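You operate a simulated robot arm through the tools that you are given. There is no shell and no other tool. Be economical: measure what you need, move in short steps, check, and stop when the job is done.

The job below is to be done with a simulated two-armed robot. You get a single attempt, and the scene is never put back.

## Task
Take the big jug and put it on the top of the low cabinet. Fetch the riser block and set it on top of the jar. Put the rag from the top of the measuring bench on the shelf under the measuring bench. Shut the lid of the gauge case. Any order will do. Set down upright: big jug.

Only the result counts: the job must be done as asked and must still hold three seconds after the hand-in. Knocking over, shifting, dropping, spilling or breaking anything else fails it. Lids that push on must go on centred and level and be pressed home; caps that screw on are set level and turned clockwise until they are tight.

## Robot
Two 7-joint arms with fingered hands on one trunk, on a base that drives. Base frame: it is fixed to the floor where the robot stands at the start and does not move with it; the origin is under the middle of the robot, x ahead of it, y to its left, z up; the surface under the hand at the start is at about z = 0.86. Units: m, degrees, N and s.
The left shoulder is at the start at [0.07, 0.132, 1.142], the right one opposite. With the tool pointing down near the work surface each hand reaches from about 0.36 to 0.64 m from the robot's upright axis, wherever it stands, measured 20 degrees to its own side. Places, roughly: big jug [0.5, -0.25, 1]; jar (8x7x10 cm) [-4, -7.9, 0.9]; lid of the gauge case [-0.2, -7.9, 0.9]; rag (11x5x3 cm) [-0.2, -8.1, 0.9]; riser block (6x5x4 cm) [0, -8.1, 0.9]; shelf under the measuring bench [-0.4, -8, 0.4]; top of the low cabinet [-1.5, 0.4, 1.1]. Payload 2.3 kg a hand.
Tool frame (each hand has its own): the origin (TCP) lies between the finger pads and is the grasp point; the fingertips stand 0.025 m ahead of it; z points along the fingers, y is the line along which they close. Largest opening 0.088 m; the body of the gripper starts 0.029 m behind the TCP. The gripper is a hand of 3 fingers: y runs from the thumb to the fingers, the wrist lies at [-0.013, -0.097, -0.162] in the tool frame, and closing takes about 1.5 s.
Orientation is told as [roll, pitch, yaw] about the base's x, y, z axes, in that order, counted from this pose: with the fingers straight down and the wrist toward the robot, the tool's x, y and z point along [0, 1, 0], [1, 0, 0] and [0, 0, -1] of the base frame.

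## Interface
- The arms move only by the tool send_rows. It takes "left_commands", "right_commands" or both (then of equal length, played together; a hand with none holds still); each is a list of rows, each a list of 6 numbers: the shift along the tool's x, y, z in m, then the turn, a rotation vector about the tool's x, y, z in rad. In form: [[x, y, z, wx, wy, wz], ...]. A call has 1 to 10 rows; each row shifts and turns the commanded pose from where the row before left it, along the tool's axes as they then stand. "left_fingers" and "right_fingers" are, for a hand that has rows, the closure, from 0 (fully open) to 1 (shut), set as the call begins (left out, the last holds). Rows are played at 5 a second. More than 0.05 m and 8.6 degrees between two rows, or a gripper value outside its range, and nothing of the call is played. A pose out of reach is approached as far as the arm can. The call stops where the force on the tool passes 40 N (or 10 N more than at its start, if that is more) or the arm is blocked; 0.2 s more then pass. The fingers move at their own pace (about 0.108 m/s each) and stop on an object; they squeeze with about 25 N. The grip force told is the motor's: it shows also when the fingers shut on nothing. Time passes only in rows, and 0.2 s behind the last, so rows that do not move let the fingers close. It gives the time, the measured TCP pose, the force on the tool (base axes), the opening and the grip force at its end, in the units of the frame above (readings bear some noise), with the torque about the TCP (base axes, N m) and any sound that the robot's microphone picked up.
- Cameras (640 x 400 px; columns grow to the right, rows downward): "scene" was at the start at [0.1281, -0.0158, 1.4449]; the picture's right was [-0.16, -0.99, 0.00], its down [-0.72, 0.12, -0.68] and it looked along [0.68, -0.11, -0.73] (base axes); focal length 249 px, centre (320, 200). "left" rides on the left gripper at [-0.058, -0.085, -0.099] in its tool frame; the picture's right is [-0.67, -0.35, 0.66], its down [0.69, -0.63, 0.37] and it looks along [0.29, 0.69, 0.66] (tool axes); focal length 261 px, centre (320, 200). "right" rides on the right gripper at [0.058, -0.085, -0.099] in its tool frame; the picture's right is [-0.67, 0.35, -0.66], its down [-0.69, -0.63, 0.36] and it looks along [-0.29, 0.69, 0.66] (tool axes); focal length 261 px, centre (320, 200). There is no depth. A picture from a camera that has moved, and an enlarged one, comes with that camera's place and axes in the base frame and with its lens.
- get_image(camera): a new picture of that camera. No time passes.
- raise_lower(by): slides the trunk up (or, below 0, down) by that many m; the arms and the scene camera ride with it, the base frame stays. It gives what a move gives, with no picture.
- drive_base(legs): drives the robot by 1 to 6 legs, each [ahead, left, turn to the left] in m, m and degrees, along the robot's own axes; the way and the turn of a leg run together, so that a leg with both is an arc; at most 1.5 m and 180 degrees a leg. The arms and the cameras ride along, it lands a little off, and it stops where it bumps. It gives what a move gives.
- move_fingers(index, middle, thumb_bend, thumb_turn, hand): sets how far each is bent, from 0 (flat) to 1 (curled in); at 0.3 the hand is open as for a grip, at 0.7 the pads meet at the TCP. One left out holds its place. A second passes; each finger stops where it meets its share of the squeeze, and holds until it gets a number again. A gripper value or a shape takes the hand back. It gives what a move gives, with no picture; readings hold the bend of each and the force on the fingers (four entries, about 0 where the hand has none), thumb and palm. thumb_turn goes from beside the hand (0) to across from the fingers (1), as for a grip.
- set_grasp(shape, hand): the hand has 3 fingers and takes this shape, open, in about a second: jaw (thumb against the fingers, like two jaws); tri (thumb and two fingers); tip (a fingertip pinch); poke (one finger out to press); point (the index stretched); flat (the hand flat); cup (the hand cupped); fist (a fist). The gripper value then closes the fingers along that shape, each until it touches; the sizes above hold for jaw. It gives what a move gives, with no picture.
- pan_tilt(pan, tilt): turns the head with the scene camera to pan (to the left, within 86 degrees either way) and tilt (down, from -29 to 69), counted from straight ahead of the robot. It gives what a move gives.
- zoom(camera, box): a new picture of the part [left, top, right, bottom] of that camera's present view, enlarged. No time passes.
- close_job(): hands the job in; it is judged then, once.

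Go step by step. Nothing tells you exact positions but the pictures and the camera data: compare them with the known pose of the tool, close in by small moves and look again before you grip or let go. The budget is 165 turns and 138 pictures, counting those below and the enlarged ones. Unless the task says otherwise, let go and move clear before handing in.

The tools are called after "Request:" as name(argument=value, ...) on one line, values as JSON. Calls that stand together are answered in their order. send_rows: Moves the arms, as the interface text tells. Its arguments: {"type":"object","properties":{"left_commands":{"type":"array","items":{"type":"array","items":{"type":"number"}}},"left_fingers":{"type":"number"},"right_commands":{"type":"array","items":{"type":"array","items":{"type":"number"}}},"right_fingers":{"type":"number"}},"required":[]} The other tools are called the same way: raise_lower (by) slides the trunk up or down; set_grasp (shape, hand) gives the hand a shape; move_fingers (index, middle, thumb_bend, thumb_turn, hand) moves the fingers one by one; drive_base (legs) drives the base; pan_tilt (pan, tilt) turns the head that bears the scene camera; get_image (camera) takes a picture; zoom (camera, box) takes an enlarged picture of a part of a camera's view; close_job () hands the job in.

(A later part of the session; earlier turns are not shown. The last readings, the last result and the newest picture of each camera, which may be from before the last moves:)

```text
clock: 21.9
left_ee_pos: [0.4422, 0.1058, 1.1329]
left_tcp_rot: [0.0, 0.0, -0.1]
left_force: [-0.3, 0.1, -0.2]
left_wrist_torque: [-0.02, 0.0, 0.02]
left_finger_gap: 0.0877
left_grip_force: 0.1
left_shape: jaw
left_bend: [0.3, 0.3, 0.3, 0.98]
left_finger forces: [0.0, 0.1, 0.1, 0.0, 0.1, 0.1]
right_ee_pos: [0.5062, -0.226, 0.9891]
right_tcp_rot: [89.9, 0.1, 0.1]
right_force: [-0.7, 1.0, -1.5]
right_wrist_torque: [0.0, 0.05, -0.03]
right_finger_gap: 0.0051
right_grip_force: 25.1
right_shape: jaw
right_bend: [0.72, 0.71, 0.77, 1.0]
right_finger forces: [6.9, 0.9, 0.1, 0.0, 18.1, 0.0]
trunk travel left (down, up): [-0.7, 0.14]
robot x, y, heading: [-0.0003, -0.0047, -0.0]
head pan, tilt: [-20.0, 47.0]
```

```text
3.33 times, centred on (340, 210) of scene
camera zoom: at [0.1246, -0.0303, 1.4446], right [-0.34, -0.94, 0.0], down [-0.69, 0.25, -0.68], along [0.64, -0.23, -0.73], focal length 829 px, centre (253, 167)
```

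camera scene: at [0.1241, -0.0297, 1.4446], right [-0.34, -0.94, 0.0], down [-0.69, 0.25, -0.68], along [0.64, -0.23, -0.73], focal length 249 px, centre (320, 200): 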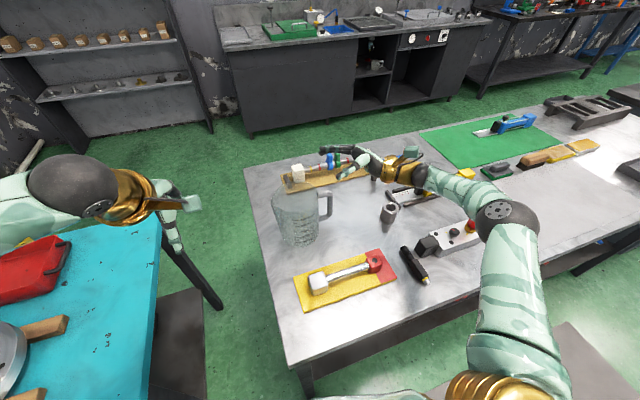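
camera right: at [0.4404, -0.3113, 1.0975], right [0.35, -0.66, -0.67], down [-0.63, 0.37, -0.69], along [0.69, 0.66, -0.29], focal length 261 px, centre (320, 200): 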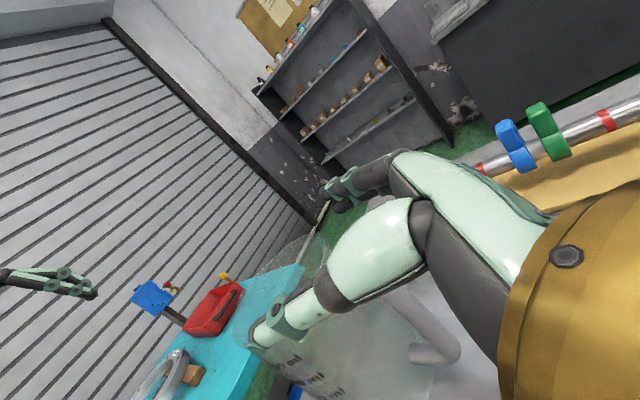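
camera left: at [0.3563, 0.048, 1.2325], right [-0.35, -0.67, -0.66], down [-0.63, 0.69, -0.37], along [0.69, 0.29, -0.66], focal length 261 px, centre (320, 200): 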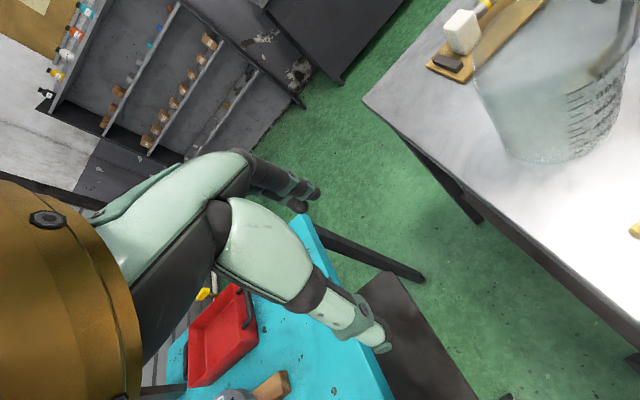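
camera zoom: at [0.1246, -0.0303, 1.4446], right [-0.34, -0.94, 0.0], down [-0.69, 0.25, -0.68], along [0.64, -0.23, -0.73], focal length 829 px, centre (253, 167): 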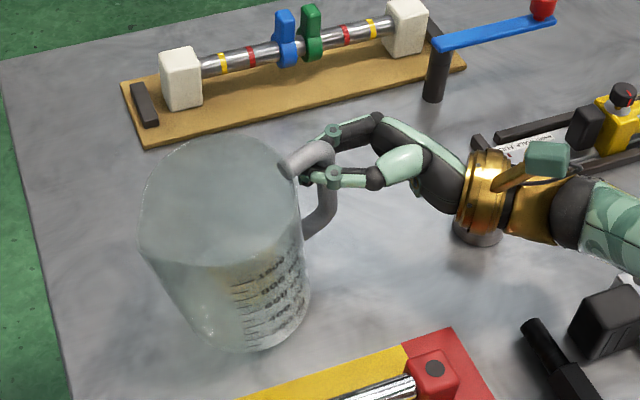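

The jug tilts since the bar lies behind the finger pads (the pads actually meet ~1.5 cm ahead of the TCP). I'll set it back down, release, and re-grip further back.

Request:
send_rows(right_commands=[[-0.008, 0, 0, 0, 0, 0], [-0.008, 0, 0, 0, 0, 0], [-0.008, 0, 0, 0, 0, 0], [0, 0, 0, 0, 0, 0]])

Request:
move_fingers(hand="right", index=0.3, middle=0.3)

Request:
move_fingers(hand="right", thumb_bend=0.35)

Request:
zoom(camera="scene", box=[260, 150, 420, 270])

Request:
zoom(camera="right", box=[220, 150, 480, 350])

```text
clock: 22.9
left_ee_pos: [0.4406, 0.1051, 1.1311]
left_tcp_rot: [0.0, 0.0, 0.0]
left_force: [-0.1, 0.1, -0.3]
left_wrist_torque: [-0.02, -0.01, -0.04]
left_finger_gap: 0.0875
left_grip_force: 0.0
left_shape: jaw
left_bend: [0.3, 0.3, 0.3, 0.98]
left_finger forces: [0.1, 0.0, 0.0, 0.1, 0.0, 0.0]
right_ee_pos: [0.5071, -0.2268, 0.9667]
right_tcp_rot: [90.0, 0.1, 0.0]
right_force: [-0.1, -0.2, 1.4]
right_wrist_torque: [0.08, 0.06, 0.01]
right_finger_gap: 0.0052
right_grip_force: 24.8
right_shape: jaw
right_bend: [0.72, 0.71, 0.77, 1.0]
right_finger forces: [7.6, 0.8, 0.0, 0.0, 17.6, 0.0]
trunk travel left (down, up): [-0.7, 0.14]
robot x, y, heading: [-0.0024, -0.0003, -0.1]
head pan, tilt: [-20.0, 47.0]
```

```text
clock: 23.9
left_ee_pos: [0.4405, 0.1068, 1.1328]
left_tcp_rot: [0.0, 0.0, 0.0]
left_force: [0.7, -0.4, -0.1]
left_wrist_torque: [-0.03, 0.0, -0.02]
left_finger_gap: 0.0878
left_grip_force: 0.0
left_shape: jaw
left_bend: [0.3, 0.3, 0.3, 0.98]
left_finger forces: [0.0, 0.1, 0.0, 0.0, 0.0, 0.0]
right_ee_pos: [0.5061, -0.2253, 0.9671]
right_tcp_rot: [90.1, 0.1, 0.0]
right_force: [-0.2, -0.2, -0.3]
right_wrist_torque: [0.0, 0.03, -0.01]
right_finger_gap: 0.0183
right_grip_force: 0.8
right_shape: fingers
right_bend: [0.3, 0.3, 0.88, 1.0]
right_finger forces: [0.4, 0.0, 0.1, 0.0, 0.6, 0.0]
trunk travel left (down, up): [-0.7, 0.14]
robot x, y, heading: [0.0008, -0.0047, -0.0]
head pan, tilt: [-20.0, 47.0]
```

```text
clock: 24.9
left_ee_pos: [0.4411, 0.1053, 1.1321]
left_tcp_rot: [0.0, 0.0, 0.0]
left_force: [-0.4, 0.0, 0.5]
left_wrist_torque: [-0.01, 0.0, 0.01]
left_finger_gap: 0.0877
left_grip_force: 0.1
left_shape: jaw
left_bend: [0.3, 0.3, 0.3, 0.98]
left_finger forces: [0.1, 0.0, 0.1, 0.0, 0.0, 0.0]
right_ee_pos: [0.5056, -0.2259, 0.9674]
right_tcp_rot: [90.0, 0.2, 0.1]
right_force: [-0.2, -0.9, -0.4]
right_wrist_torque: [0.01, 0.02, -0.02]
right_finger_gap: 0.0788
right_grip_force: 0.1
right_shape: fingers
right_bend: [0.3, 0.3, 0.35, 1.0]
right_finger forces: [0.0, 0.0, 0.0, 0.0, 0.0, 0.0]
trunk travel left (down, up): [-0.7, 0.14]
robot x, y, heading: [0.0039, 0.0025, -0.0]
head pan, tilt: [-20.0, 47.0]
```

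```text
3.33 times, centred on (340, 210) of scene
camera zoom: at [0.1243, -0.0303, 1.4446], right [-0.34, -0.94, 0.0], down [-0.69, 0.25, -0.68], along [0.64, -0.23, -0.73], focal length 829 px, centre (253, 167)
```

zoom: 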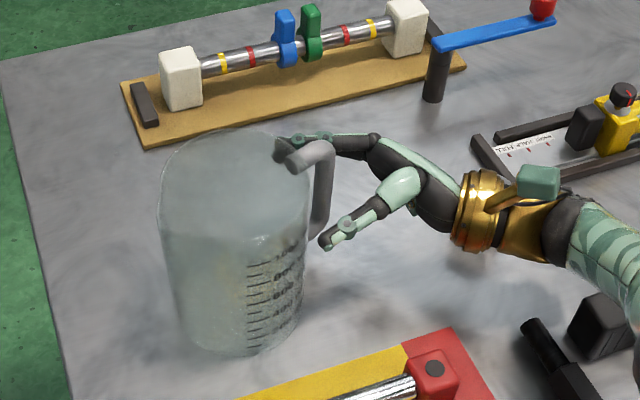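

```text
2.00 times, centred on (350, 250) of right
camera zoom: at [0.4197, -0.3251, 1.0247], right [0.35, -0.66, -0.67], down [-0.63, 0.37, -0.69], along [0.69, 0.66, -0.29], focal length 521 px, centre (260, 100)
```

zoom: 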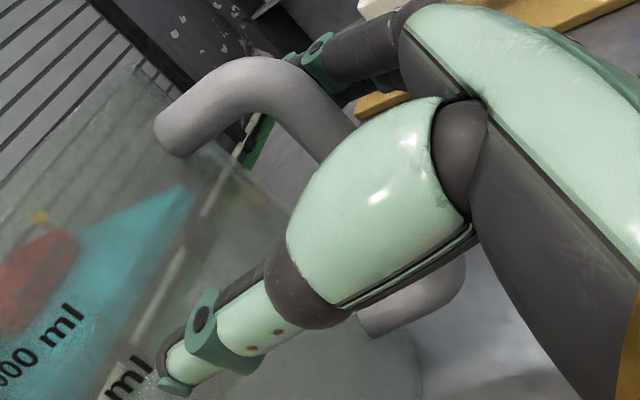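

The jug is upright again; bar near (0.524, −0.234). The arm is at its reach limit for retracting, so I'll shift the base 3 cm to the right.

Request:
drive_base(legs=[[0, -0.03, 0]])

Request:
zoom(camera="scene", box=[260, 150, 420, 270])

Request:
zoom(camera="right", box=[220, 150, 480, 350])

```text
clock: 25.8
left_ee_pos: [0.4418, 0.0808, 1.1317]
left_tcp_rot: [-0.3, 0.1, 0.0]
left_force: [0.0, 0.3, 0.3]
left_wrist_torque: [-0.02, -0.02, 0.0]
left_finger_gap: 0.0876
left_grip_force: 0.0
left_shape: jaw
left_bend: [0.3, 0.3, 0.3, 0.98]
left_finger forces: [0.0, 0.0, 0.0, 0.1, 0.0, 0.0]
right_ee_pos: [0.5055, -0.2521, 0.9676]
right_tcp_rot: [89.7, 0.1, 0.0]
right_force: [-0.2, 1.2, 0.1]
right_wrist_torque: [0.01, 0.0, -0.02]
right_finger_gap: 0.0788
right_grip_force: 0.1
right_shape: fingers
right_bend: [0.3, 0.3, 0.35, 1.0]
right_finger forces: [0.0, 0.1, 0.1, 0.0, 0.0, 0.0]
trunk travel left (down, up): [-0.7, 0.14]
robot x, y, heading: [0.003, -0.0324, 0.1]
head pan, tilt: [-20.0, 47.0]
```

```text
3.33 times, centred on (340, 210) of scene
camera zoom: at [0.1242, -0.0537, 1.4447], right [-0.34, -0.94, 0.0], down [-0.69, 0.25, -0.68], along [0.64, -0.24, -0.73], focal length 829 px, centre (253, 167)
```

zoom: 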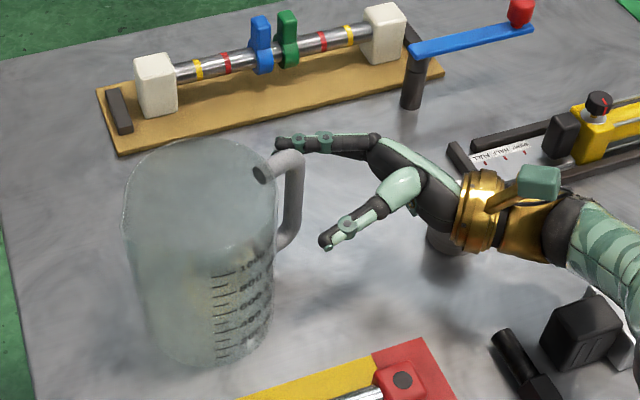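

```text
2.00 times, centred on (350, 250) of right
camera zoom: at [0.4195, -0.3505, 1.0263], right [0.35, -0.66, -0.67], down [-0.63, 0.36, -0.69], along [0.69, 0.66, -0.29], focal length 521 px, centre (260, 100)
```

zoom: 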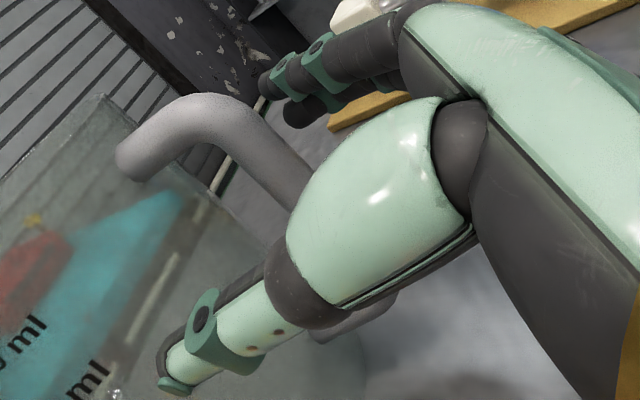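

Bar at (0.524, −0.238), 14 mm ahead of the TCP—where the pads meet. Shift 1.8 cm in x and close.

Request:
send_rows(right_commands=[[0, 0.009, 0, 0, 0, 0], [0, 0.009, 0, 0, 0, 0], [0, 0, 0, 0, 0, 0]], right_fingers=0)

Request:
send_rows(right_commands=[[0, 0, 0, 0, 0, 0], [0, 0, 0, 0, 0, 0], [0, 0, 0, 0, 0, 0], [0, 0, 0, 0, 0, 0], [0, 0, 0, 0, 0, 0], [0, 0, 0, 0, 0, 0], [0, 0, 0, 0, 0, 0], [0, 0, 0, 0, 0, 0]], right_fingers=1)

Request:
zoom(camera="scene", box=[260, 150, 420, 270])

Request:
zoom(camera="right", box=[220, 150, 480, 350])

```text
clock: 26.6
left_ee_pos: [0.4419, 0.0745, 1.1328]
left_tcp_rot: [0.0, 0.0, 0.0]
left_force: [-1.0, 0.0, -0.6]
left_wrist_torque: [0.01, 0.01, 0.02]
left_finger_gap: 0.0877
left_grip_force: 0.0
left_shape: jaw
left_bend: [0.3, 0.3, 0.3, 0.98]
left_finger forces: [0.1, 0.0, 0.0, 0.0, 0.0, 0.1]
right_ee_pos: [0.5131, -0.255, 0.9673]
right_tcp_rot: [90.0, 0.1, 0.0]
right_force: [-0.3, -0.3, 0.1]
right_wrist_torque: [0.02, 0.01, -0.01]
right_finger_gap: 0.0876
right_grip_force: 0.0
right_shape: jaw
right_bend: [0.3, 0.3, 0.3, 0.98]
right_finger forces: [0.0, 0.0, 0.0, 0.2, 0.0, 0.0]
right hand out of reach, approached as far as the arm can: row 2
trunk travel left (down, up): [-0.7, 0.14]
robot x, y, heading: [0.0004, -0.0302, -0.0]
head pan, tilt: [-20.0, 47.0]
```

```text
clock: 28.4
left_ee_pos: [0.4413, 0.0758, 1.132]
left_tcp_rot: [-0.1, 0.0, 0.0]
left_force: [0.0, 0.3, -0.2]
left_wrist_torque: [-0.01, 0.01, 0.02]
left_finger_gap: 0.0878
left_grip_force: 0.0
left_shape: jaw
left_bend: [0.3, 0.3, 0.3, 0.98]
left_finger forces: [0.0, 0.0, 0.0, 0.0, 0.1, 0.0]
right_ee_pos: [0.5139, -0.2554, 0.9669]
right_tcp_rot: [90.0, 0.2, -0.1]
right_force: [0.2, 0.8, -0.4]
right_wrist_torque: [0.02, 0.01, -0.01]
right_finger_gap: 0.0104
right_grip_force: 25.0
right_shape: jaw
right_bend: [0.72, 0.63, 0.74, 1.0]
right_finger forces: [14.9, 7.5, 0.0, 0.0, 22.4, 0.0]
trunk travel left (down, up): [-0.7, 0.14]
robot x, y, heading: [0.0, -0.0303, 0.1]
head pan, tilt: [-20.0, 47.0]
```

```text
3.33 times, centred on (340, 210) of scene
camera zoom: at [0.1242, -0.0599, 1.4446], right [-0.34, -0.94, 0.0], down [-0.69, 0.25, -0.68], along [0.64, -0.23, -0.73], focal length 829 px, centre (253, 167)
```

zoom: 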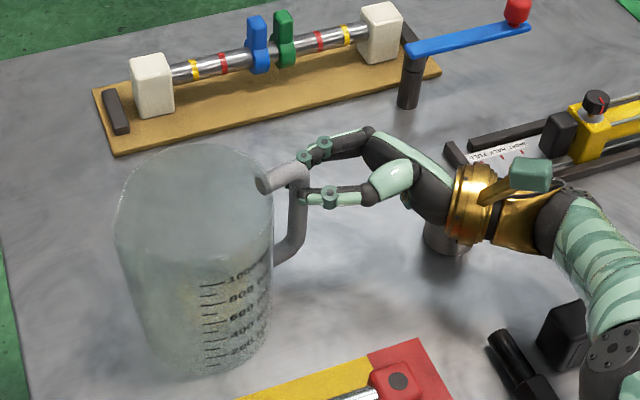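

```text
2.00 times, centred on (350, 250) of right
camera zoom: at [0.4274, -0.3538, 1.025], right [0.35, -0.66, -0.67], down [-0.63, 0.37, -0.69], along [0.69, 0.66, -0.29], focal length 521 px, centre (260, 100)
```

zoom: 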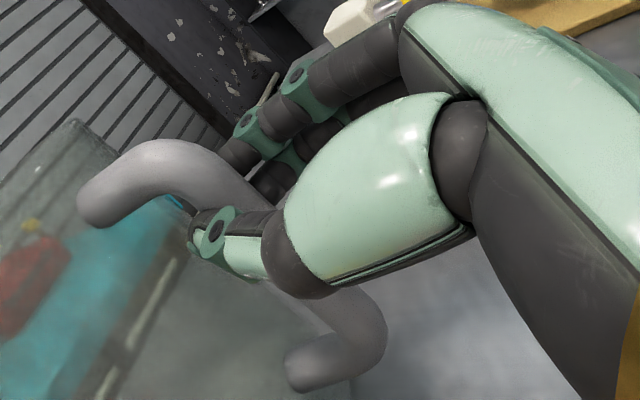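

Now the bar is truly pinched (22 N thumb against fingers). Test lift 2.4 cm.

Request:
send_rows(right_commands=[[0.008, 0, 0, 0, 0, 0], [0.008, 0, 0, 0, 0, 0], [0.008, 0, 0, 0, 0, 0], [0, 0, 0, 0, 0, 0]])

Request:
zoom(camera="scene", box=[260, 150, 420, 270])

```text
clock: 29.4
left_ee_pos: [0.4419, 0.0758, 1.1333]
left_tcp_rot: [-0.1, -0.1, 0.0]
left_force: [-0.5, 0.4, -0.5]
left_wrist_torque: [-0.02, 0.0, 0.01]
left_finger_gap: 0.0874
left_grip_force: 0.0
left_shape: jaw
left_bend: [0.3, 0.3, 0.3, 0.98]
left_finger forces: [0.0, 0.1, 0.0, 0.0, 0.0, 0.0]
right_ee_pos: [0.5141, -0.2542, 0.9922]
right_tcp_rot: [89.9, 0.1, 0.0]
right_force: [-0.4, 0.5, -1.0]
right_wrist_torque: [-0.09, -0.06, -0.02]
right_finger_gap: 0.0107
right_grip_force: 24.8
right_shape: jaw
right_bend: [0.72, 0.63, 0.74, 1.0]
right_finger forces: [14.1, 9.0, 0.0, 0.0, 23.6, 0.0]
trunk travel left (down, up): [-0.7, 0.14]
robot x, y, heading: [-0.0005, -0.0294, -0.1]
head pan, tilt: [-20.0, 47.0]
```

```text
3.33 times, centred on (340, 210) of scene
camera zoom: at [0.1246, -0.0602, 1.4446], right [-0.34, -0.94, 0.0], down [-0.69, 0.25, -0.68], along [0.64, -0.23, -0.73], focal length 829 px, centre (253, 167)
```

zoom: 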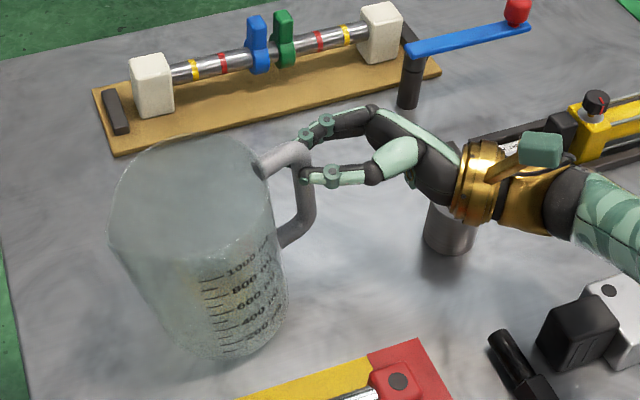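

The jug still leans on its far edge. I'll lift another 4 cm to learn its weight and how it hangs.

Request:
send_rows(right_commands=[[0.012, 0, 0, 0, 0, 0], [0.012, 0, 0, 0, 0, 0], [0.012, 0, 0, 0, 0, 0], [0, 0, 0, 0, 0, 0], [0, 0, 0, 0, 0, 0]])

Request:
zoom(camera="scene", box=[240, 120, 440, 270])

Request:
get_image(camera="left")

```text
clock: 30.6
left_ee_pos: [0.4421, 0.076, 1.1326]
left_tcp_rot: [-0.1, 0.0, 0.0]
left_force: [-0.2, 0.3, 1.1]
left_wrist_torque: [0.02, 0.05, 0.01]
left_finger_gap: 0.0874
left_grip_force: 0.0
left_shape: jaw
left_bend: [0.3, 0.3, 0.3, 0.98]
left_finger forces: [0.1, 0.0, 0.1, 0.0, 0.0, 0.0]
right_ee_pos: [0.5125, -0.2541, 1.0277]
right_tcp_rot: [90.0, 0.0, 0.0]
right_force: [0.1, 0.0, -0.7]
right_wrist_torque: [-0.08, 0.01, -0.02]
right_finger_gap: 0.0109
right_grip_force: 25.2
right_shape: jaw
right_bend: [0.72, 0.63, 0.74, 1.0]
right_finger forces: [14.1, 8.9, 0.0, 0.1, 23.6, 0.0]
trunk travel left (down, up): [-0.7, 0.14]
robot x, y, heading: [-0.0001, -0.0317, 0.0]
head pan, tilt: [-20.0, 47.0]
```

```text
2.67 times, centred on (340, 195) of scene
camera zoom: at [0.1247, -0.0601, 1.4446], right [-0.34, -0.94, 0.0], down [-0.69, 0.25, -0.68], along [0.64, -0.23, -0.73], focal length 663 px, centre (267, 213)
```

zoom: 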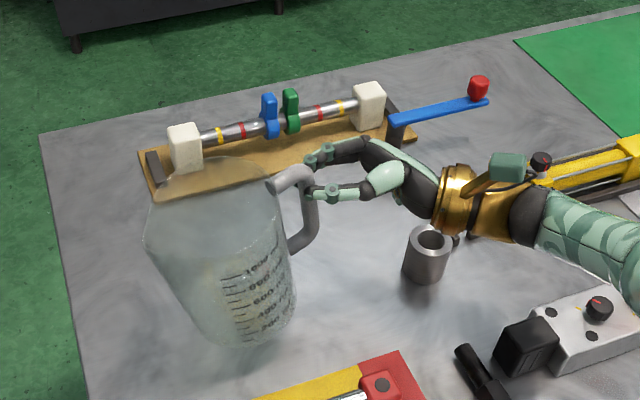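

```text
97 pictures are left
camera left: at [0.3571, 0.0181, 1.2322], right [-0.35, -0.67, -0.66], down [-0.63, 0.69, -0.37], along [0.69, 0.29, -0.66], focal length 261 px, centre (320, 200)
```

left: 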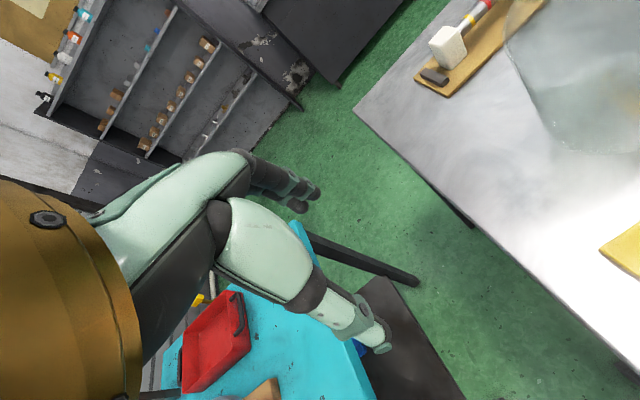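

The jug is very light (~0.1 kg) and hangs stably, leaning about 13° away. I'll lift it higher and level it by tipping the hand.

Request:
send_rows(right_commands=[[0.03, 0, 0, 0, 0.06, 0], [0.03, 0, 0, 0, 0.06, 0], [0.03, 0, 0, 0, 0.06, 0], [0.03, 0, 0, 0, 0.05, 0], [0.03, 0, 0, 0, 0, 0], [0, 0, 0, 0, 0, 0], [0, 0, 0, 0, 0, 0]])

Request:
pan_tilt(pan=-20, tilt=20)

Request:
get_image(camera="scene")

Request:
get_image(camera="left")

```text
clock: 32.2
left_ee_pos: [0.4419, 0.076, 1.1319]
left_tcp_rot: [0.0, 0.1, 0.0]
left_force: [1.0, 0.4, 0.1]
left_wrist_torque: [0.01, 0.0, -0.01]
left_finger_gap: 0.0875
left_grip_force: 0.1
left_shape: jaw
left_bend: [0.3, 0.3, 0.3, 0.98]
left_finger forces: [0.0, 0.0, 0.0, 0.0, 0.0, 0.0]
right_ee_pos: [0.5148, -0.2752, 1.1733]
right_tcp_rot: [103.2, 0.0, 0.0]
right_force: [-0.9, 0.1, -1.4]
right_wrist_torque: [-0.13, -0.02, -0.04]
right_finger_gap: 0.0105
right_grip_force: 25.2
right_shape: jaw
right_bend: [0.72, 0.63, 0.74, 1.0]
right_finger forces: [13.9, 9.2, 0.1, 0.0, 23.8, 0.0]
trunk travel left (down, up): [-0.7, 0.14]
robot x, y, heading: [0.0002, -0.0289, 0.1]
head pan, tilt: [-20.0, 47.0]
```

```text
clock: 33.1
left_ee_pos: [0.4415, 0.0752, 1.1324]
left_tcp_rot: [0.1, 0.0, 0.0]
left_force: [0.4, 0.4, 0.3]
left_wrist_torque: [0.0, -0.02, 0.02]
left_finger_gap: 0.0877
left_grip_force: 0.0
left_shape: jaw
left_bend: [0.3, 0.3, 0.3, 0.98]
left_finger forces: [0.1, 0.1, 0.1, 0.1, 0.0, 0.1]
right_ee_pos: [0.5148, -0.2746, 1.1732]
right_tcp_rot: [103.2, 0.1, 0.1]
right_force: [-0.8, 0.0, -1.5]
right_wrist_torque: [-0.09, 0.01, -0.01]
right_finger_gap: 0.0104
right_grip_force: 24.5
right_shape: jaw
right_bend: [0.72, 0.63, 0.74, 1.0]
right_finger forces: [13.9, 9.1, 0.0, 0.0, 23.8, 0.0]
trunk travel left (down, up): [-0.7, 0.14]
robot x, y, heading: [0.0044, -0.0312, -0.3]
head pan, tilt: [-20.0, 20.0]
```

```text
96 pictures are left
camera scene: at [0.1372, -0.0647, 1.486], right [-0.34, -0.94, 0.0], down [-0.32, 0.12, -0.94], along [0.88, -0.32, -0.34], focal length 249 px, centre (320, 200)
```

scene: 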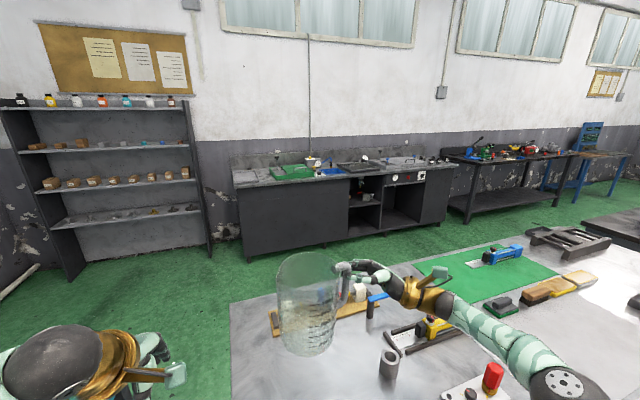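

```text
95 pictures are left
camera left: at [0.357, 0.0181, 1.2323], right [-0.35, -0.67, -0.66], down [-0.63, 0.69, -0.37], along [0.69, 0.29, -0.66], focal length 261 px, centre (320, 200)
```

left: 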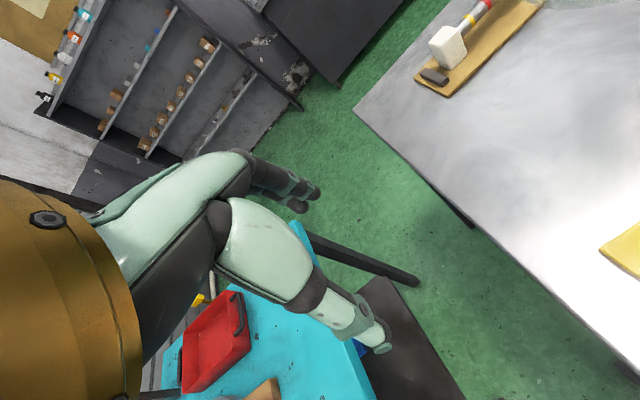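

The jug looks upright. Now look to the right side and then back off the table to find the low cabinet behind me.

Request:
zoom(camera="scene", box=[220, 220, 420, 370])

Request:
pan_tilt(pan=-86, tilt=25)

Request:
get_image(camera="scene")

```text
2.67 times, centred on (320, 295) of scene
camera zoom: at [0.1372, -0.0647, 1.486], right [-0.34, -0.94, 0.0], down [-0.32, 0.12, -0.94], along [0.88, -0.32, -0.34], focal length 663 px, centre (320, -53)
```

zoom: 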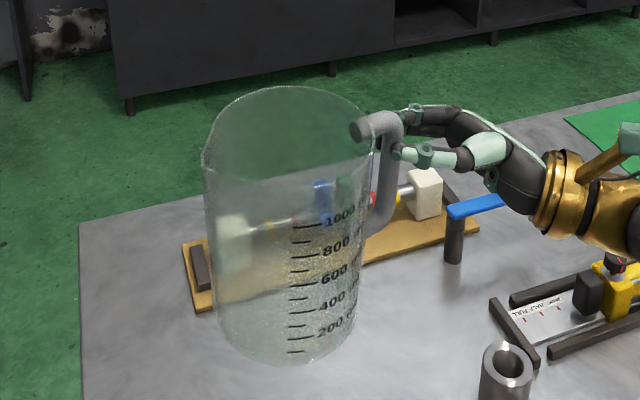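

```text
clock: 34.5
left_ee_pos: [0.4423, 0.0761, 1.133]
left_tcp_rot: [-0.1, 0.0, -0.1]
left_force: [0.1, 0.2, 0.1]
left_wrist_torque: [0.05, 0.0, 0.01]
left_finger_gap: 0.0876
left_grip_force: 0.0
left_shape: jaw
left_bend: [0.3, 0.3, 0.3, 0.98]
left_finger forces: [0.0, 0.1, 0.0, 0.0, 0.0, 0.0]
right_ee_pos: [0.5152, -0.2746, 1.1731]
right_tcp_rot: [103.2, 0.1, 0.0]
right_force: [0.3, -0.5, -1.0]
right_wrist_torque: [-0.09, -0.04, 0.0]
right_finger_gap: 0.0105
right_grip_force: 25.5
right_shape: jaw
right_bend: [0.72, 0.63, 0.74, 1.0]
right_finger forces: [14.0, 9.1, 0.0, 0.0, 23.8, 0.1]
trunk travel left (down, up): [-0.7, 0.14]
robot x, y, heading: [-0.0023, -0.032, -0.1]
head pan, tilt: [-85.9, 25.0]
```

```text
93 pictures are left
camera scene: at [0.0564, -0.1248, 1.478], right [-1.0, -0.07, 0.0], down [-0.03, 0.42, -0.91], along [0.06, -0.9, -0.42], focal length 249 px, centre (320, 200)
```

scene: 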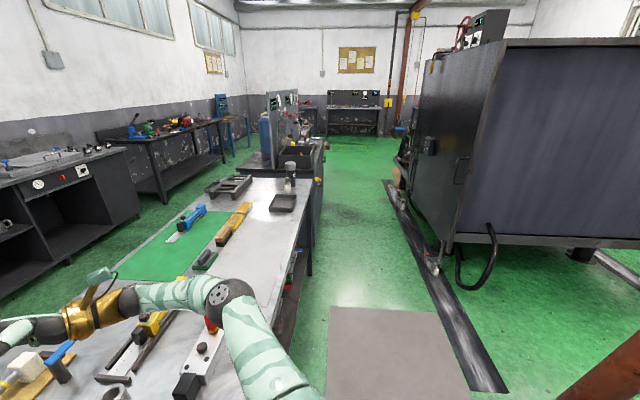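

Backing off 0.35 m, then turning left 90° and looking toward the rear.

Request:
drive_base(legs=[[-0.35, 0, 0], [0, 0, 80]])

Request:
pan_tilt(pan=70, tilt=28)

Request:
get_image(camera="scene")

```text
clock: 40.2
left_ee_pos: [-0.3981, 0.4203, 1.1321]
left_tcp_rot: [0.0, 0.0, 82.6]
left_force: [1.0, 0.1, -0.1]
left_wrist_torque: [-0.01, -0.01, -0.02]
left_finger_gap: 0.0878
left_grip_force: 0.0
left_shape: jaw
left_bend: [0.3, 0.3, 0.3, 0.98]
left_finger forces: [0.1, 0.1, 0.0, 0.0, 0.0, 0.1]
right_ee_pos: [-0.0412, 0.448, 1.1735]
right_tcp_rot: [103.2, 0.2, 82.5]
right_force: [1.2, -0.1, -1.3]
right_wrist_torque: [0.03, -0.15, 0.02]
right_finger_gap: 0.0104
right_grip_force: 24.9
right_shape: jaw
right_bend: [0.72, 0.63, 0.74, 1.0]
right_finger forces: [13.7, 8.5, 0.0, 0.1, 23.1, 0.0]
trunk travel left (down, up): [-0.7, 0.14]
robot x, y, heading: [-0.3541, -0.0341, 82.6]
head pan, tilt: [-85.9, 25.0]
```

```text
clock: 42.7
left_ee_pos: [-0.398, 0.4212, 1.1332]
left_tcp_rot: [0.0, 0.0, 82.5]
left_force: [-0.3, 1.0, 0.5]
left_wrist_torque: [-0.01, 0.01, -0.02]
left_finger_gap: 0.0878
left_grip_force: 0.0
left_shape: jaw
left_bend: [0.3, 0.3, 0.3, 0.98]
left_finger forces: [0.0, 0.1, 0.0, 0.0, 0.2, 0.0]
right_ee_pos: [-0.0414, 0.4476, 1.1724]
right_tcp_rot: [103.2, 0.1, 82.5]
right_force: [0.8, -0.7, -1.4]
right_wrist_torque: [0.01, -0.08, 0.02]
right_finger_gap: 0.0107
right_grip_force: 24.9
right_shape: jaw
right_bend: [0.72, 0.63, 0.74, 1.0]
right_finger forces: [13.8, 8.5, 0.1, 0.1, 23.0, 0.0]
trunk travel left (down, up): [-0.7, 0.14]
robot x, y, heading: [-0.3522, -0.032, 82.4]
head pan, tilt: [70.0, 28.0]
```

```text
92 pictures are left
camera scene: at [-0.4266, 0.0591, 1.4732], right [0.46, 0.89, 0.0], down [0.42, -0.22, -0.88], along [-0.78, 0.41, -0.47], focal length 249 px, centre (320, 200)
```

scene: 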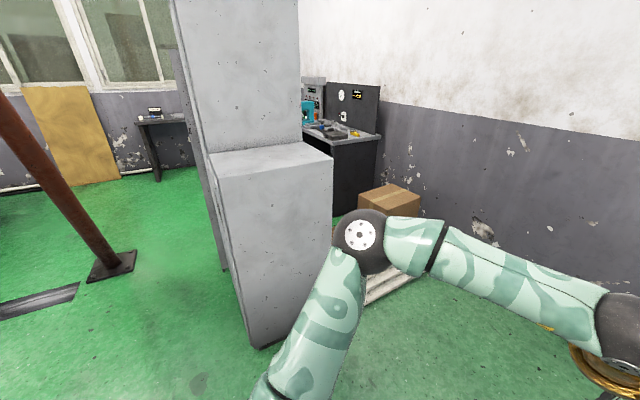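

The low cabinet top spans x≈−1.36…−1.72, y≈0.12…0.60. I'll raise the trunk and left hand, turn to face it, and stop short to measure again.

Request:
raise_lower(by=0.1)

Request:
send_rows(left_commands=[[0, -0.03, -0.04, 0, 0, 0], [0, -0.03, -0.04, 0, 0, 0], [0, 0, 0, 0, 0, 0]])

Request:
drive_base(legs=[[0, 0, 97.5], [0.3, -0.26, 0]])

Request:
pan_tilt(pan=-12, tilt=40)

Request:
get_image(camera="scene")

```text
clock: 44.0
left_ee_pos: [-0.3982, 0.4206, 1.2332]
left_tcp_rot: [0.1, 0.0, 82.5]
left_force: [-0.4, 0.5, -0.8]
left_wrist_torque: [0.03, 0.0, -0.01]
left_finger_gap: 0.0872
left_grip_force: 0.0
left_shape: jaw
left_bend: [0.3, 0.3, 0.3, 0.98]
left_finger forces: [0.0, 0.1, 0.0, 0.0, 0.0, 0.0]
right_ee_pos: [-0.0405, 0.4488, 1.2724]
right_tcp_rot: [103.2, 0.1, 82.5]
right_force: [0.4, 0.2, -1.2]
right_wrist_torque: [0.01, -0.12, 0.02]
right_finger_gap: 0.0105
right_grip_force: 25.4
right_shape: jaw
right_bend: [0.72, 0.63, 0.74, 1.0]
right_finger forces: [13.7, 8.6, 0.1, 0.0, 23.2, 0.1]
trunk travel left (down, up): [-0.8, 0.04]
robot x, y, heading: [-0.3512, -0.0325, 82.6]
head pan, tilt: [70.0, 28.0]
```

```text
clock: 44.8
left_ee_pos: [-0.4047, 0.3645, 1.3119]
left_tcp_rot: [0.0, 0.1, 82.4]
left_force: [-0.1, 0.3, -1.1]
left_wrist_torque: [-0.05, 0.0, -0.03]
left_finger_gap: 0.0879
left_grip_force: 0.1
left_shape: jaw
left_bend: [0.3, 0.3, 0.3, 0.98]
left_finger forces: [0.0, 0.0, 0.1, 0.0, 0.0, 0.1]
right_ee_pos: [-0.0404, 0.4487, 1.272]
right_tcp_rot: [103.1, 0.2, 82.5]
right_force: [0.0, 0.6, -2.0]
right_wrist_torque: [0.03, -0.09, -0.04]
right_finger_gap: 0.0104
right_grip_force: 25.0
right_shape: jaw
right_bend: [0.72, 0.63, 0.74, 1.0]
right_finger forces: [13.7, 8.6, 0.0, 0.1, 23.1, 0.0]
trunk travel left (down, up): [-0.8, 0.04]
robot x, y, heading: [-0.3531, -0.0269, 82.3]
head pan, tilt: [70.0, 28.0]
```

```text
clock: 51.4
left_ee_pos: [-1.027, 0.0868, 1.313]
left_tcp_rot: [-0.2, -0.1, -177.3]
left_force: [0.0, -0.8, -0.7]
left_wrist_torque: [0.02, 0.03, 0.0]
left_finger_gap: 0.0876
left_grip_force: 0.0
left_shape: jaw
left_bend: [0.3, 0.3, 0.3, 0.98]
left_finger forces: [0.1, 0.0, 0.0, 0.1, 0.0, 0.0]
right_ee_pos: [-1.1745, 0.4294, 1.2738]
right_tcp_rot: [103.1, 0.0, -177.3]
right_force: [-0.5, -0.1, -0.3]
right_wrist_torque: [0.08, 0.01, -0.01]
right_finger_gap: 0.0104
right_grip_force: 25.0
right_shape: jaw
right_bend: [0.72, 0.63, 0.74, 1.0]
right_finger forces: [13.5, 8.2, 0.0, 0.0, 22.5, 0.1]
trunk travel left (down, up): [-0.8, 0.04]
robot x, y, heading: [-0.6484, 0.2095, -177.2]
head pan, tilt: [70.0, 28.0]
```

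```text
clock: 53.0
left_ee_pos: [-1.0277, 0.0886, 1.3127]
left_tcp_rot: [0.0, -0.1, -177.2]
left_force: [0.3, 0.5, -0.2]
left_wrist_torque: [-0.03, 0.0, -0.03]
left_finger_gap: 0.0879
left_grip_force: 0.0
left_shape: jaw
left_bend: [0.3, 0.3, 0.3, 0.98]
left_finger forces: [0.0, 0.1, 0.0, 0.1, 0.1, 0.0]
right_ee_pos: [-1.177, 0.4321, 1.2726]
right_tcp_rot: [103.2, 0.1, -177.4]
right_force: [0.1, -0.5, -1.4]
right_wrist_torque: [0.1, 0.03, 0.0]
right_finger_gap: 0.0106
right_grip_force: 25.6
right_shape: jaw
right_bend: [0.72, 0.63, 0.74, 1.0]
right_finger forces: [13.5, 8.2, 0.0, 0.0, 22.5, 0.0]
trunk travel left (down, up): [-0.8, 0.04]
robot x, y, heading: [-0.6501, 0.2102, -177.2]
head pan, tilt: [-12.0, 40.0]
```

```text
91 pictures are left
camera scene: at [-0.786, 0.2197, 1.5546], right [0.16, 0.99, 0.0], down [0.63, -0.1, -0.77], along [-0.76, 0.12, -0.64], focal length 249 px, centre (320, 200)
```

scene: 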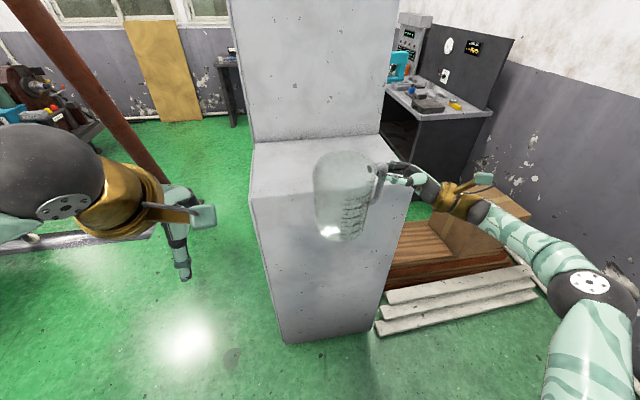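

The top is at z≈1.12 with front edge x≈−1.32; the jug base is around z 1.17 at (−1.125, 0.315). Driving ahead 0.335 and 6 cm right.

Request:
drive_base(legs=[[0.335, -0.06, 0]])

Request:
pan_tilt(pan=-12, tilt=45)

Request:
get_image(camera="scene")

Request:
get_image(camera="left")

```text
clock: 55.3
left_ee_pos: [-1.3766, 0.1322, 1.3119]
left_tcp_rot: [0.0, -0.2, -177.3]
left_force: [0.0, 0.9, 0.6]
left_wrist_torque: [0.0, 0.0, 0.01]
left_finger_gap: 0.0877
left_grip_force: 0.0
left_shape: jaw
left_bend: [0.3, 0.3, 0.3, 0.98]
left_finger forces: [0.0, 0.0, 0.0, 0.0, 0.0, 0.0]
right_ee_pos: [-1.5227, 0.4743, 1.2736]
right_tcp_rot: [103.1, -0.2, -177.3]
right_force: [0.4, 0.3, -1.2]
right_wrist_torque: [0.1, 0.03, 0.0]
right_finger_gap: 0.0103
right_grip_force: 25.4
right_shape: jaw
right_bend: [0.72, 0.63, 0.74, 1.0]
right_finger forces: [13.5, 8.2, 0.0, 0.0, 22.6, 0.0]
trunk travel left (down, up): [-0.8, 0.04]
robot x, y, heading: [-1.0012, 0.2557, -177.4]
head pan, tilt: [-12.0, 40.0]
```

```text
clock: 55.9
left_ee_pos: [-1.3784, 0.1329, 1.3127]
left_tcp_rot: [0.0, -0.1, -177.3]
left_force: [0.4, -0.2, -1.3]
left_wrist_torque: [0.02, 0.02, 0.03]
left_finger_gap: 0.0878
left_grip_force: 0.0
left_shape: jaw
left_bend: [0.3, 0.3, 0.3, 0.98]
left_finger forces: [0.1, 0.0, 0.0, 0.0, 0.1, 0.0]
right_ee_pos: [-1.5256, 0.4756, 1.2716]
right_tcp_rot: [103.2, 0.1, -177.3]
right_force: [-0.7, 0.3, -0.4]
right_wrist_torque: [0.06, 0.04, 0.03]
right_finger_gap: 0.0105
right_grip_force: 25.0
right_shape: jaw
right_bend: [0.72, 0.63, 0.74, 1.0]
right_finger forces: [13.3, 8.1, 0.0, 0.0, 22.6, 0.0]
trunk travel left (down, up): [-0.8, 0.04]
robot x, y, heading: [-1.002, 0.2558, -177.3]
head pan, tilt: [-12.0, 45.0]
```

```text
90 pictures are left
camera scene: at [-1.131, 0.2628, 1.5475], right [0.16, 0.99, 0.0], down [0.7, -0.11, -0.71], along [-0.7, 0.11, -0.71], focal length 249 px, centre (320, 200)
```

scene: 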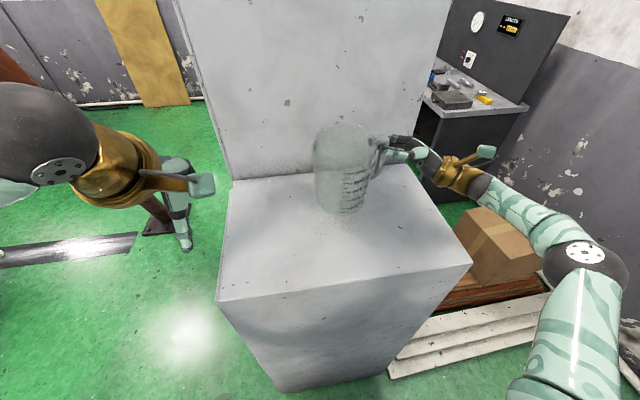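

```text
89 pictures are left
camera left: at [-1.2956, 0.1948, 1.4113], right [0.32, 0.69, -0.66], down [0.66, -0.65, -0.37], along [-0.68, -0.32, -0.66], focal length 261 px, centre (320, 200)
```

left: 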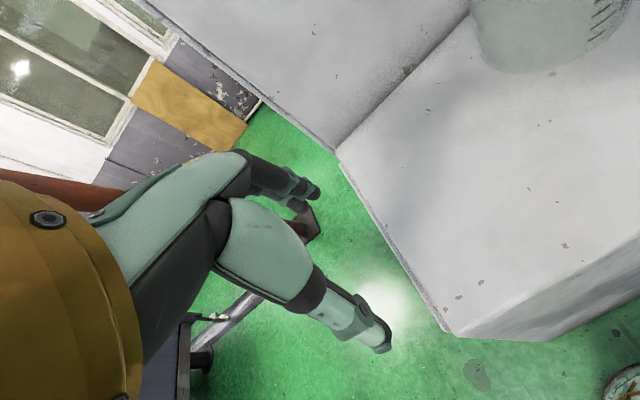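

The jug is above the cabinet top's middle. Lowering with the trunk in steps.

Request:
raise_lower(by=-0.035)

Request:
zoom(camera="scene", box=[270, 100, 450, 235])

```text
clock: 56.7
left_ee_pos: [-1.3789, 0.1328, 1.2767]
left_tcp_rot: [0.0, 0.0, -177.3]
left_force: [0.1, 0.3, -0.3]
left_wrist_torque: [0.0, 0.02, 0.0]
left_finger_gap: 0.0878
left_grip_force: 0.0
left_shape: jaw
left_bend: [0.3, 0.3, 0.3, 0.98]
left_finger forces: [0.0, 0.0, 0.1, 0.1, 0.1, 0.0]
right_ee_pos: [-1.5254, 0.4762, 1.2378]
right_tcp_rot: [103.2, 0.1, -177.2]
right_force: [0.4, 0.7, -0.6]
right_wrist_torque: [0.13, 0.03, 0.01]
right_finger_gap: 0.0102
right_grip_force: 25.0
right_shape: jaw
right_bend: [0.72, 0.63, 0.74, 1.0]
right_finger forces: [13.6, 8.4, 0.0, 0.0, 22.6, 0.0]
trunk travel left (down, up): [-0.765, 0.075]
robot x, y, heading: [-1.0014, 0.2556, -177.3]
head pan, tilt: [-12.0, 45.0]
```

```text
2.96 times, centred on (360, 168) of scene
camera zoom: at [-1.1319, 0.2629, 1.5123], right [0.16, 0.99, 0.0], down [0.7, -0.11, -0.71], along [-0.7, 0.11, -0.71], focal length 737 px, centre (202, 296)
```

zoom: 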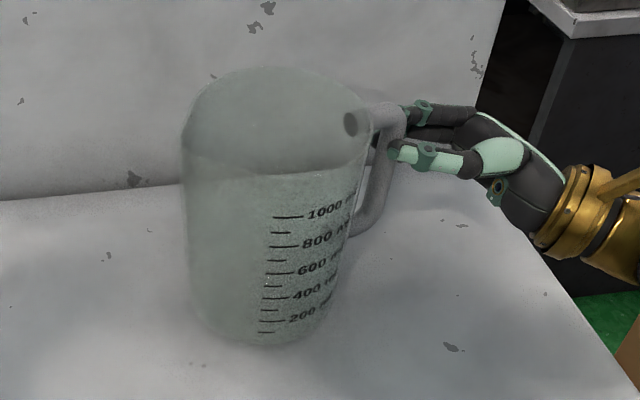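

Request:
raise_lower(by=-0.01)

Request:
raise_lower(by=-0.006)

Request:
zoom(camera="scene", box=[270, 100, 450, 235])

```text
clock: 57.3
left_ee_pos: [-1.3784, 0.1333, 1.2673]
left_tcp_rot: [0.1, 0.0, -177.3]
left_force: [0.9, 0.5, 0.5]
left_wrist_torque: [-0.02, 0.01, 0.02]
left_finger_gap: 0.0876
left_grip_force: 0.1
left_shape: jaw
left_bend: [0.3, 0.3, 0.3, 0.98]
left_finger forces: [0.1, 0.1, 0.0, 0.0, 0.0, 0.0]
right_ee_pos: [-1.5263, 0.4754, 1.2271]
right_tcp_rot: [103.2, 0.0, -177.3]
right_force: [-0.6, -0.5, -0.8]
right_wrist_torque: [0.06, 0.03, 0.02]
right_finger_gap: 0.0106
right_grip_force: 25.7
right_shape: jaw
right_bend: [0.72, 0.63, 0.74, 1.0]
right_finger forces: [13.8, 8.1, 0.0, 0.0, 22.6, 0.0]
trunk travel left (down, up): [-0.755, 0.085]
robot x, y, heading: [-0.9964, 0.2549, -177.3]
head pan, tilt: [-12.0, 45.0]
```

```text
clock: 57.8
left_ee_pos: [-1.3789, 0.133, 1.2599]
left_tcp_rot: [0.0, 0.1, -177.2]
left_force: [0.5, -0.2, 0.5]
left_wrist_torque: [0.0, -0.03, 0.02]
left_finger_gap: 0.0875
left_grip_force: 0.0
left_shape: jaw
left_bend: [0.3, 0.3, 0.3, 0.98]
left_finger forces: [0.0, 0.0, 0.0, 0.0, 0.0, 0.0]
right_ee_pos: [-1.5266, 0.475, 1.2211]
right_tcp_rot: [103.2, 0.1, -177.3]
right_force: [-0.1, -0.3, 1.2]
right_wrist_torque: [0.03, -0.01, 0.02]
right_finger_gap: 0.0104
right_grip_force: 25.4
right_shape: jaw
right_bend: [0.72, 0.64, 0.74, 1.0]
right_finger forces: [15.3, 7.5, 0.0, 0.1, 22.8, 0.0]
trunk travel left (down, up): [-0.749, 0.091]
robot x, y, heading: [-1.0, 0.2569, -177.3]
head pan, tilt: [-12.0, 45.0]
```

```text
2.96 times, centred on (360, 168) of scene
camera zoom: at [-1.1317, 0.2631, 1.4964], right [0.16, 0.99, 0.0], down [0.7, -0.11, -0.71], along [-0.7, 0.11, -0.71], focal length 737 px, centre (202, 296)
```

zoom: 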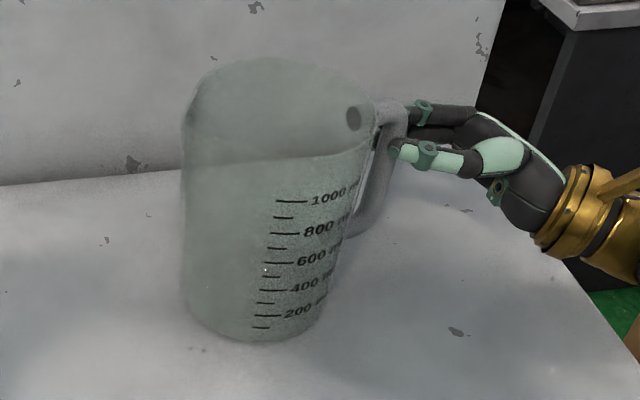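

Contact felt (force now +1.2 N). A hair more down, then open the fingers, then the thumb.

Request:
raise_lower(by=-0.002)

Request:
move_fingers(hand="right", index=0.5, middle=0.5, thumb_bend=0.6)

Request:
zoom(camera="scene", box=[270, 100, 450, 235])

```text
clock: 58.4
left_ee_pos: [-1.3782, 0.1329, 1.2589]
left_tcp_rot: [0.0, 0.0, -177.3]
left_force: [0.2, -0.6, -0.1]
left_wrist_torque: [-0.01, -0.02, 0.01]
left_finger_gap: 0.0874
left_grip_force: 0.1
left_shape: jaw
left_bend: [0.3, 0.3, 0.3, 0.98]
left_finger forces: [0.0, 0.0, 0.0, 0.0, 0.0, 0.0]
right_ee_pos: [-1.5248, 0.476, 1.2212]
right_tcp_rot: [103.2, 0.0, -177.3]
right_force: [-0.1, 1.2, 2.9]
right_wrist_torque: [-0.02, -0.01, -0.04]
right_finger_gap: 0.0104
right_grip_force: 25.1
right_shape: jaw
right_bend: [0.72, 0.64, 0.74, 1.0]
right_finger forces: [15.9, 7.5, 0.0, 0.0, 22.6, 0.0]
trunk travel left (down, up): [-0.747, 0.093]
robot x, y, heading: [-1.0013, 0.2536, -177.3]
head pan, tilt: [-12.0, 45.0]
```

```text
clock: 59.4
left_ee_pos: [-1.3791, 0.1322, 1.2583]
left_tcp_rot: [0.0, 0.0, -177.3]
left_force: [-0.4, -0.4, 0.1]
left_wrist_torque: [0.0, -0.01, 0.05]
left_finger_gap: 0.0876
left_grip_force: 0.0
left_shape: jaw
left_bend: [0.3, 0.3, 0.3, 0.98]
left_finger forces: [0.0, 0.0, 0.0, 0.0, 0.1, 0.1]
right_ee_pos: [-1.5271, 0.4758, 1.2196]
right_tcp_rot: [103.3, 0.0, -177.4]
right_force: [1.1, 0.4, -0.1]
right_wrist_torque: [0.05, 0.01, 0.0]
right_finger_gap: 0.0302
right_grip_force: 0.1
right_shape: fingers
right_bend: [0.5, 0.5, 0.6, 1.0]
right_finger forces: [0.0, 0.0, 0.0, 0.0, 0.0, 0.0]
trunk travel left (down, up): [-0.747, 0.093]
robot x, y, heading: [-1.0018, 0.2549, -177.4]
head pan, tilt: [-12.0, 45.0]
```

```text
2.96 times, centred on (360, 168) of scene
camera zoom: at [-1.1315, 0.2628, 1.4944], right [0.16, 0.99, 0.0], down [0.7, -0.11, -0.71], along [-0.7, 0.11, -0.71], focal length 737 px, centre (202, 296)
```

zoom: 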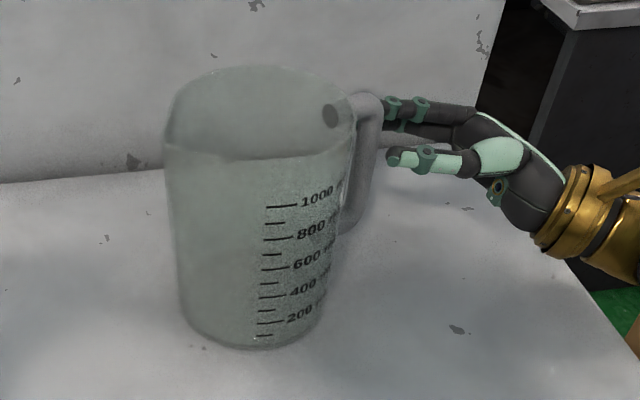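

Jug stands on its own. Opening and retracting the right hand sideways.

Request:
send_rows(right_commands=[[0, 0, 0, 0, 0, 0], [0.01, 0, -0.02, 0, 0, 0], [0.012, 0, -0.03, 0, 0, 0], [0.012, 0, -0.03, 0, 0, 0], [0.012, 0, -0.03, 0, 0, 0], [0, 0, 0, 0, 0, 0]], right_fingers=0)

Request:
raise_lower(by=0.09)

Request:
get_image(camera="scene")

```text
clock: 60.8
left_ee_pos: [-1.3769, 0.1325, 1.2594]
left_tcp_rot: [0.0, -0.1, -177.3]
left_force: [-0.5, 0.1, -0.7]
left_wrist_torque: [0.02, -0.01, -0.03]
left_finger_gap: 0.0873
left_grip_force: 0.0
left_shape: jaw
left_bend: [0.3, 0.3, 0.3, 0.98]
left_finger forces: [0.0, 0.1, 0.0, 0.0, 0.0, 0.0]
right_ee_pos: [-1.52, 0.5435, 1.2312]
right_tcp_rot: [103.1, 0.2, -177.3]
right_force: [-0.3, -0.1, -0.1]
right_wrist_torque: [0.02, -0.02, -0.02]
right_finger_gap: 0.0879
right_grip_force: 0.1
right_shape: jaw
right_bend: [0.3, 0.3, 0.3, 0.98]
right_finger forces: [0.1, 0.1, 0.0, 0.0, 0.0, 0.0]
right hand out of reach, approached as far as the arm can: row 4, 5
trunk travel left (down, up): [-0.747, 0.093]
robot x, y, heading: [-0.9991, 0.2559, -177.5]
head pan, tilt: [-12.0, 45.0]
```

```text
clock: 62.0
left_ee_pos: [-1.3784, 0.1317, 1.349]
left_tcp_rot: [0.0, 0.0, -177.3]
left_force: [-0.3, -0.7, 0.0]
left_wrist_torque: [0.02, -0.01, -0.01]
left_finger_gap: 0.0876
left_grip_force: 0.0
left_shape: jaw
left_bend: [0.3, 0.3, 0.3, 0.98]
left_finger forces: [0.0, 0.0, 0.0, 0.1, 0.0, 0.0]
right_ee_pos: [-1.5207, 0.5431, 1.3204]
right_tcp_rot: [103.2, 0.1, -177.3]
right_force: [0.0, -0.3, -0.1]
right_wrist_torque: [-0.01, 0.0, 0.03]
right_finger_gap: 0.0878
right_grip_force: 0.1
right_shape: jaw
right_bend: [0.3, 0.3, 0.3, 0.98]
right_finger forces: [0.1, 0.0, 0.1, 0.1, 0.0, 0.1]
trunk travel left (down, up): [-0.837, 0.003]
robot x, y, heading: [-1.0019, 0.2581, -177.2]
head pan, tilt: [-12.0, 45.0]
```

```text
85 pictures are left
camera scene: at [-1.1315, 0.2628, 1.5844], right [0.16, 0.99, 0.0], down [0.7, -0.11, -0.71], along [-0.7, 0.11, -0.71], focal length 249 px, centre (320, 200)
```

scene: 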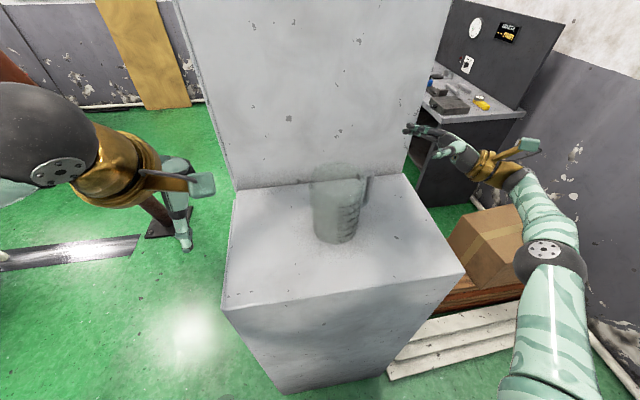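

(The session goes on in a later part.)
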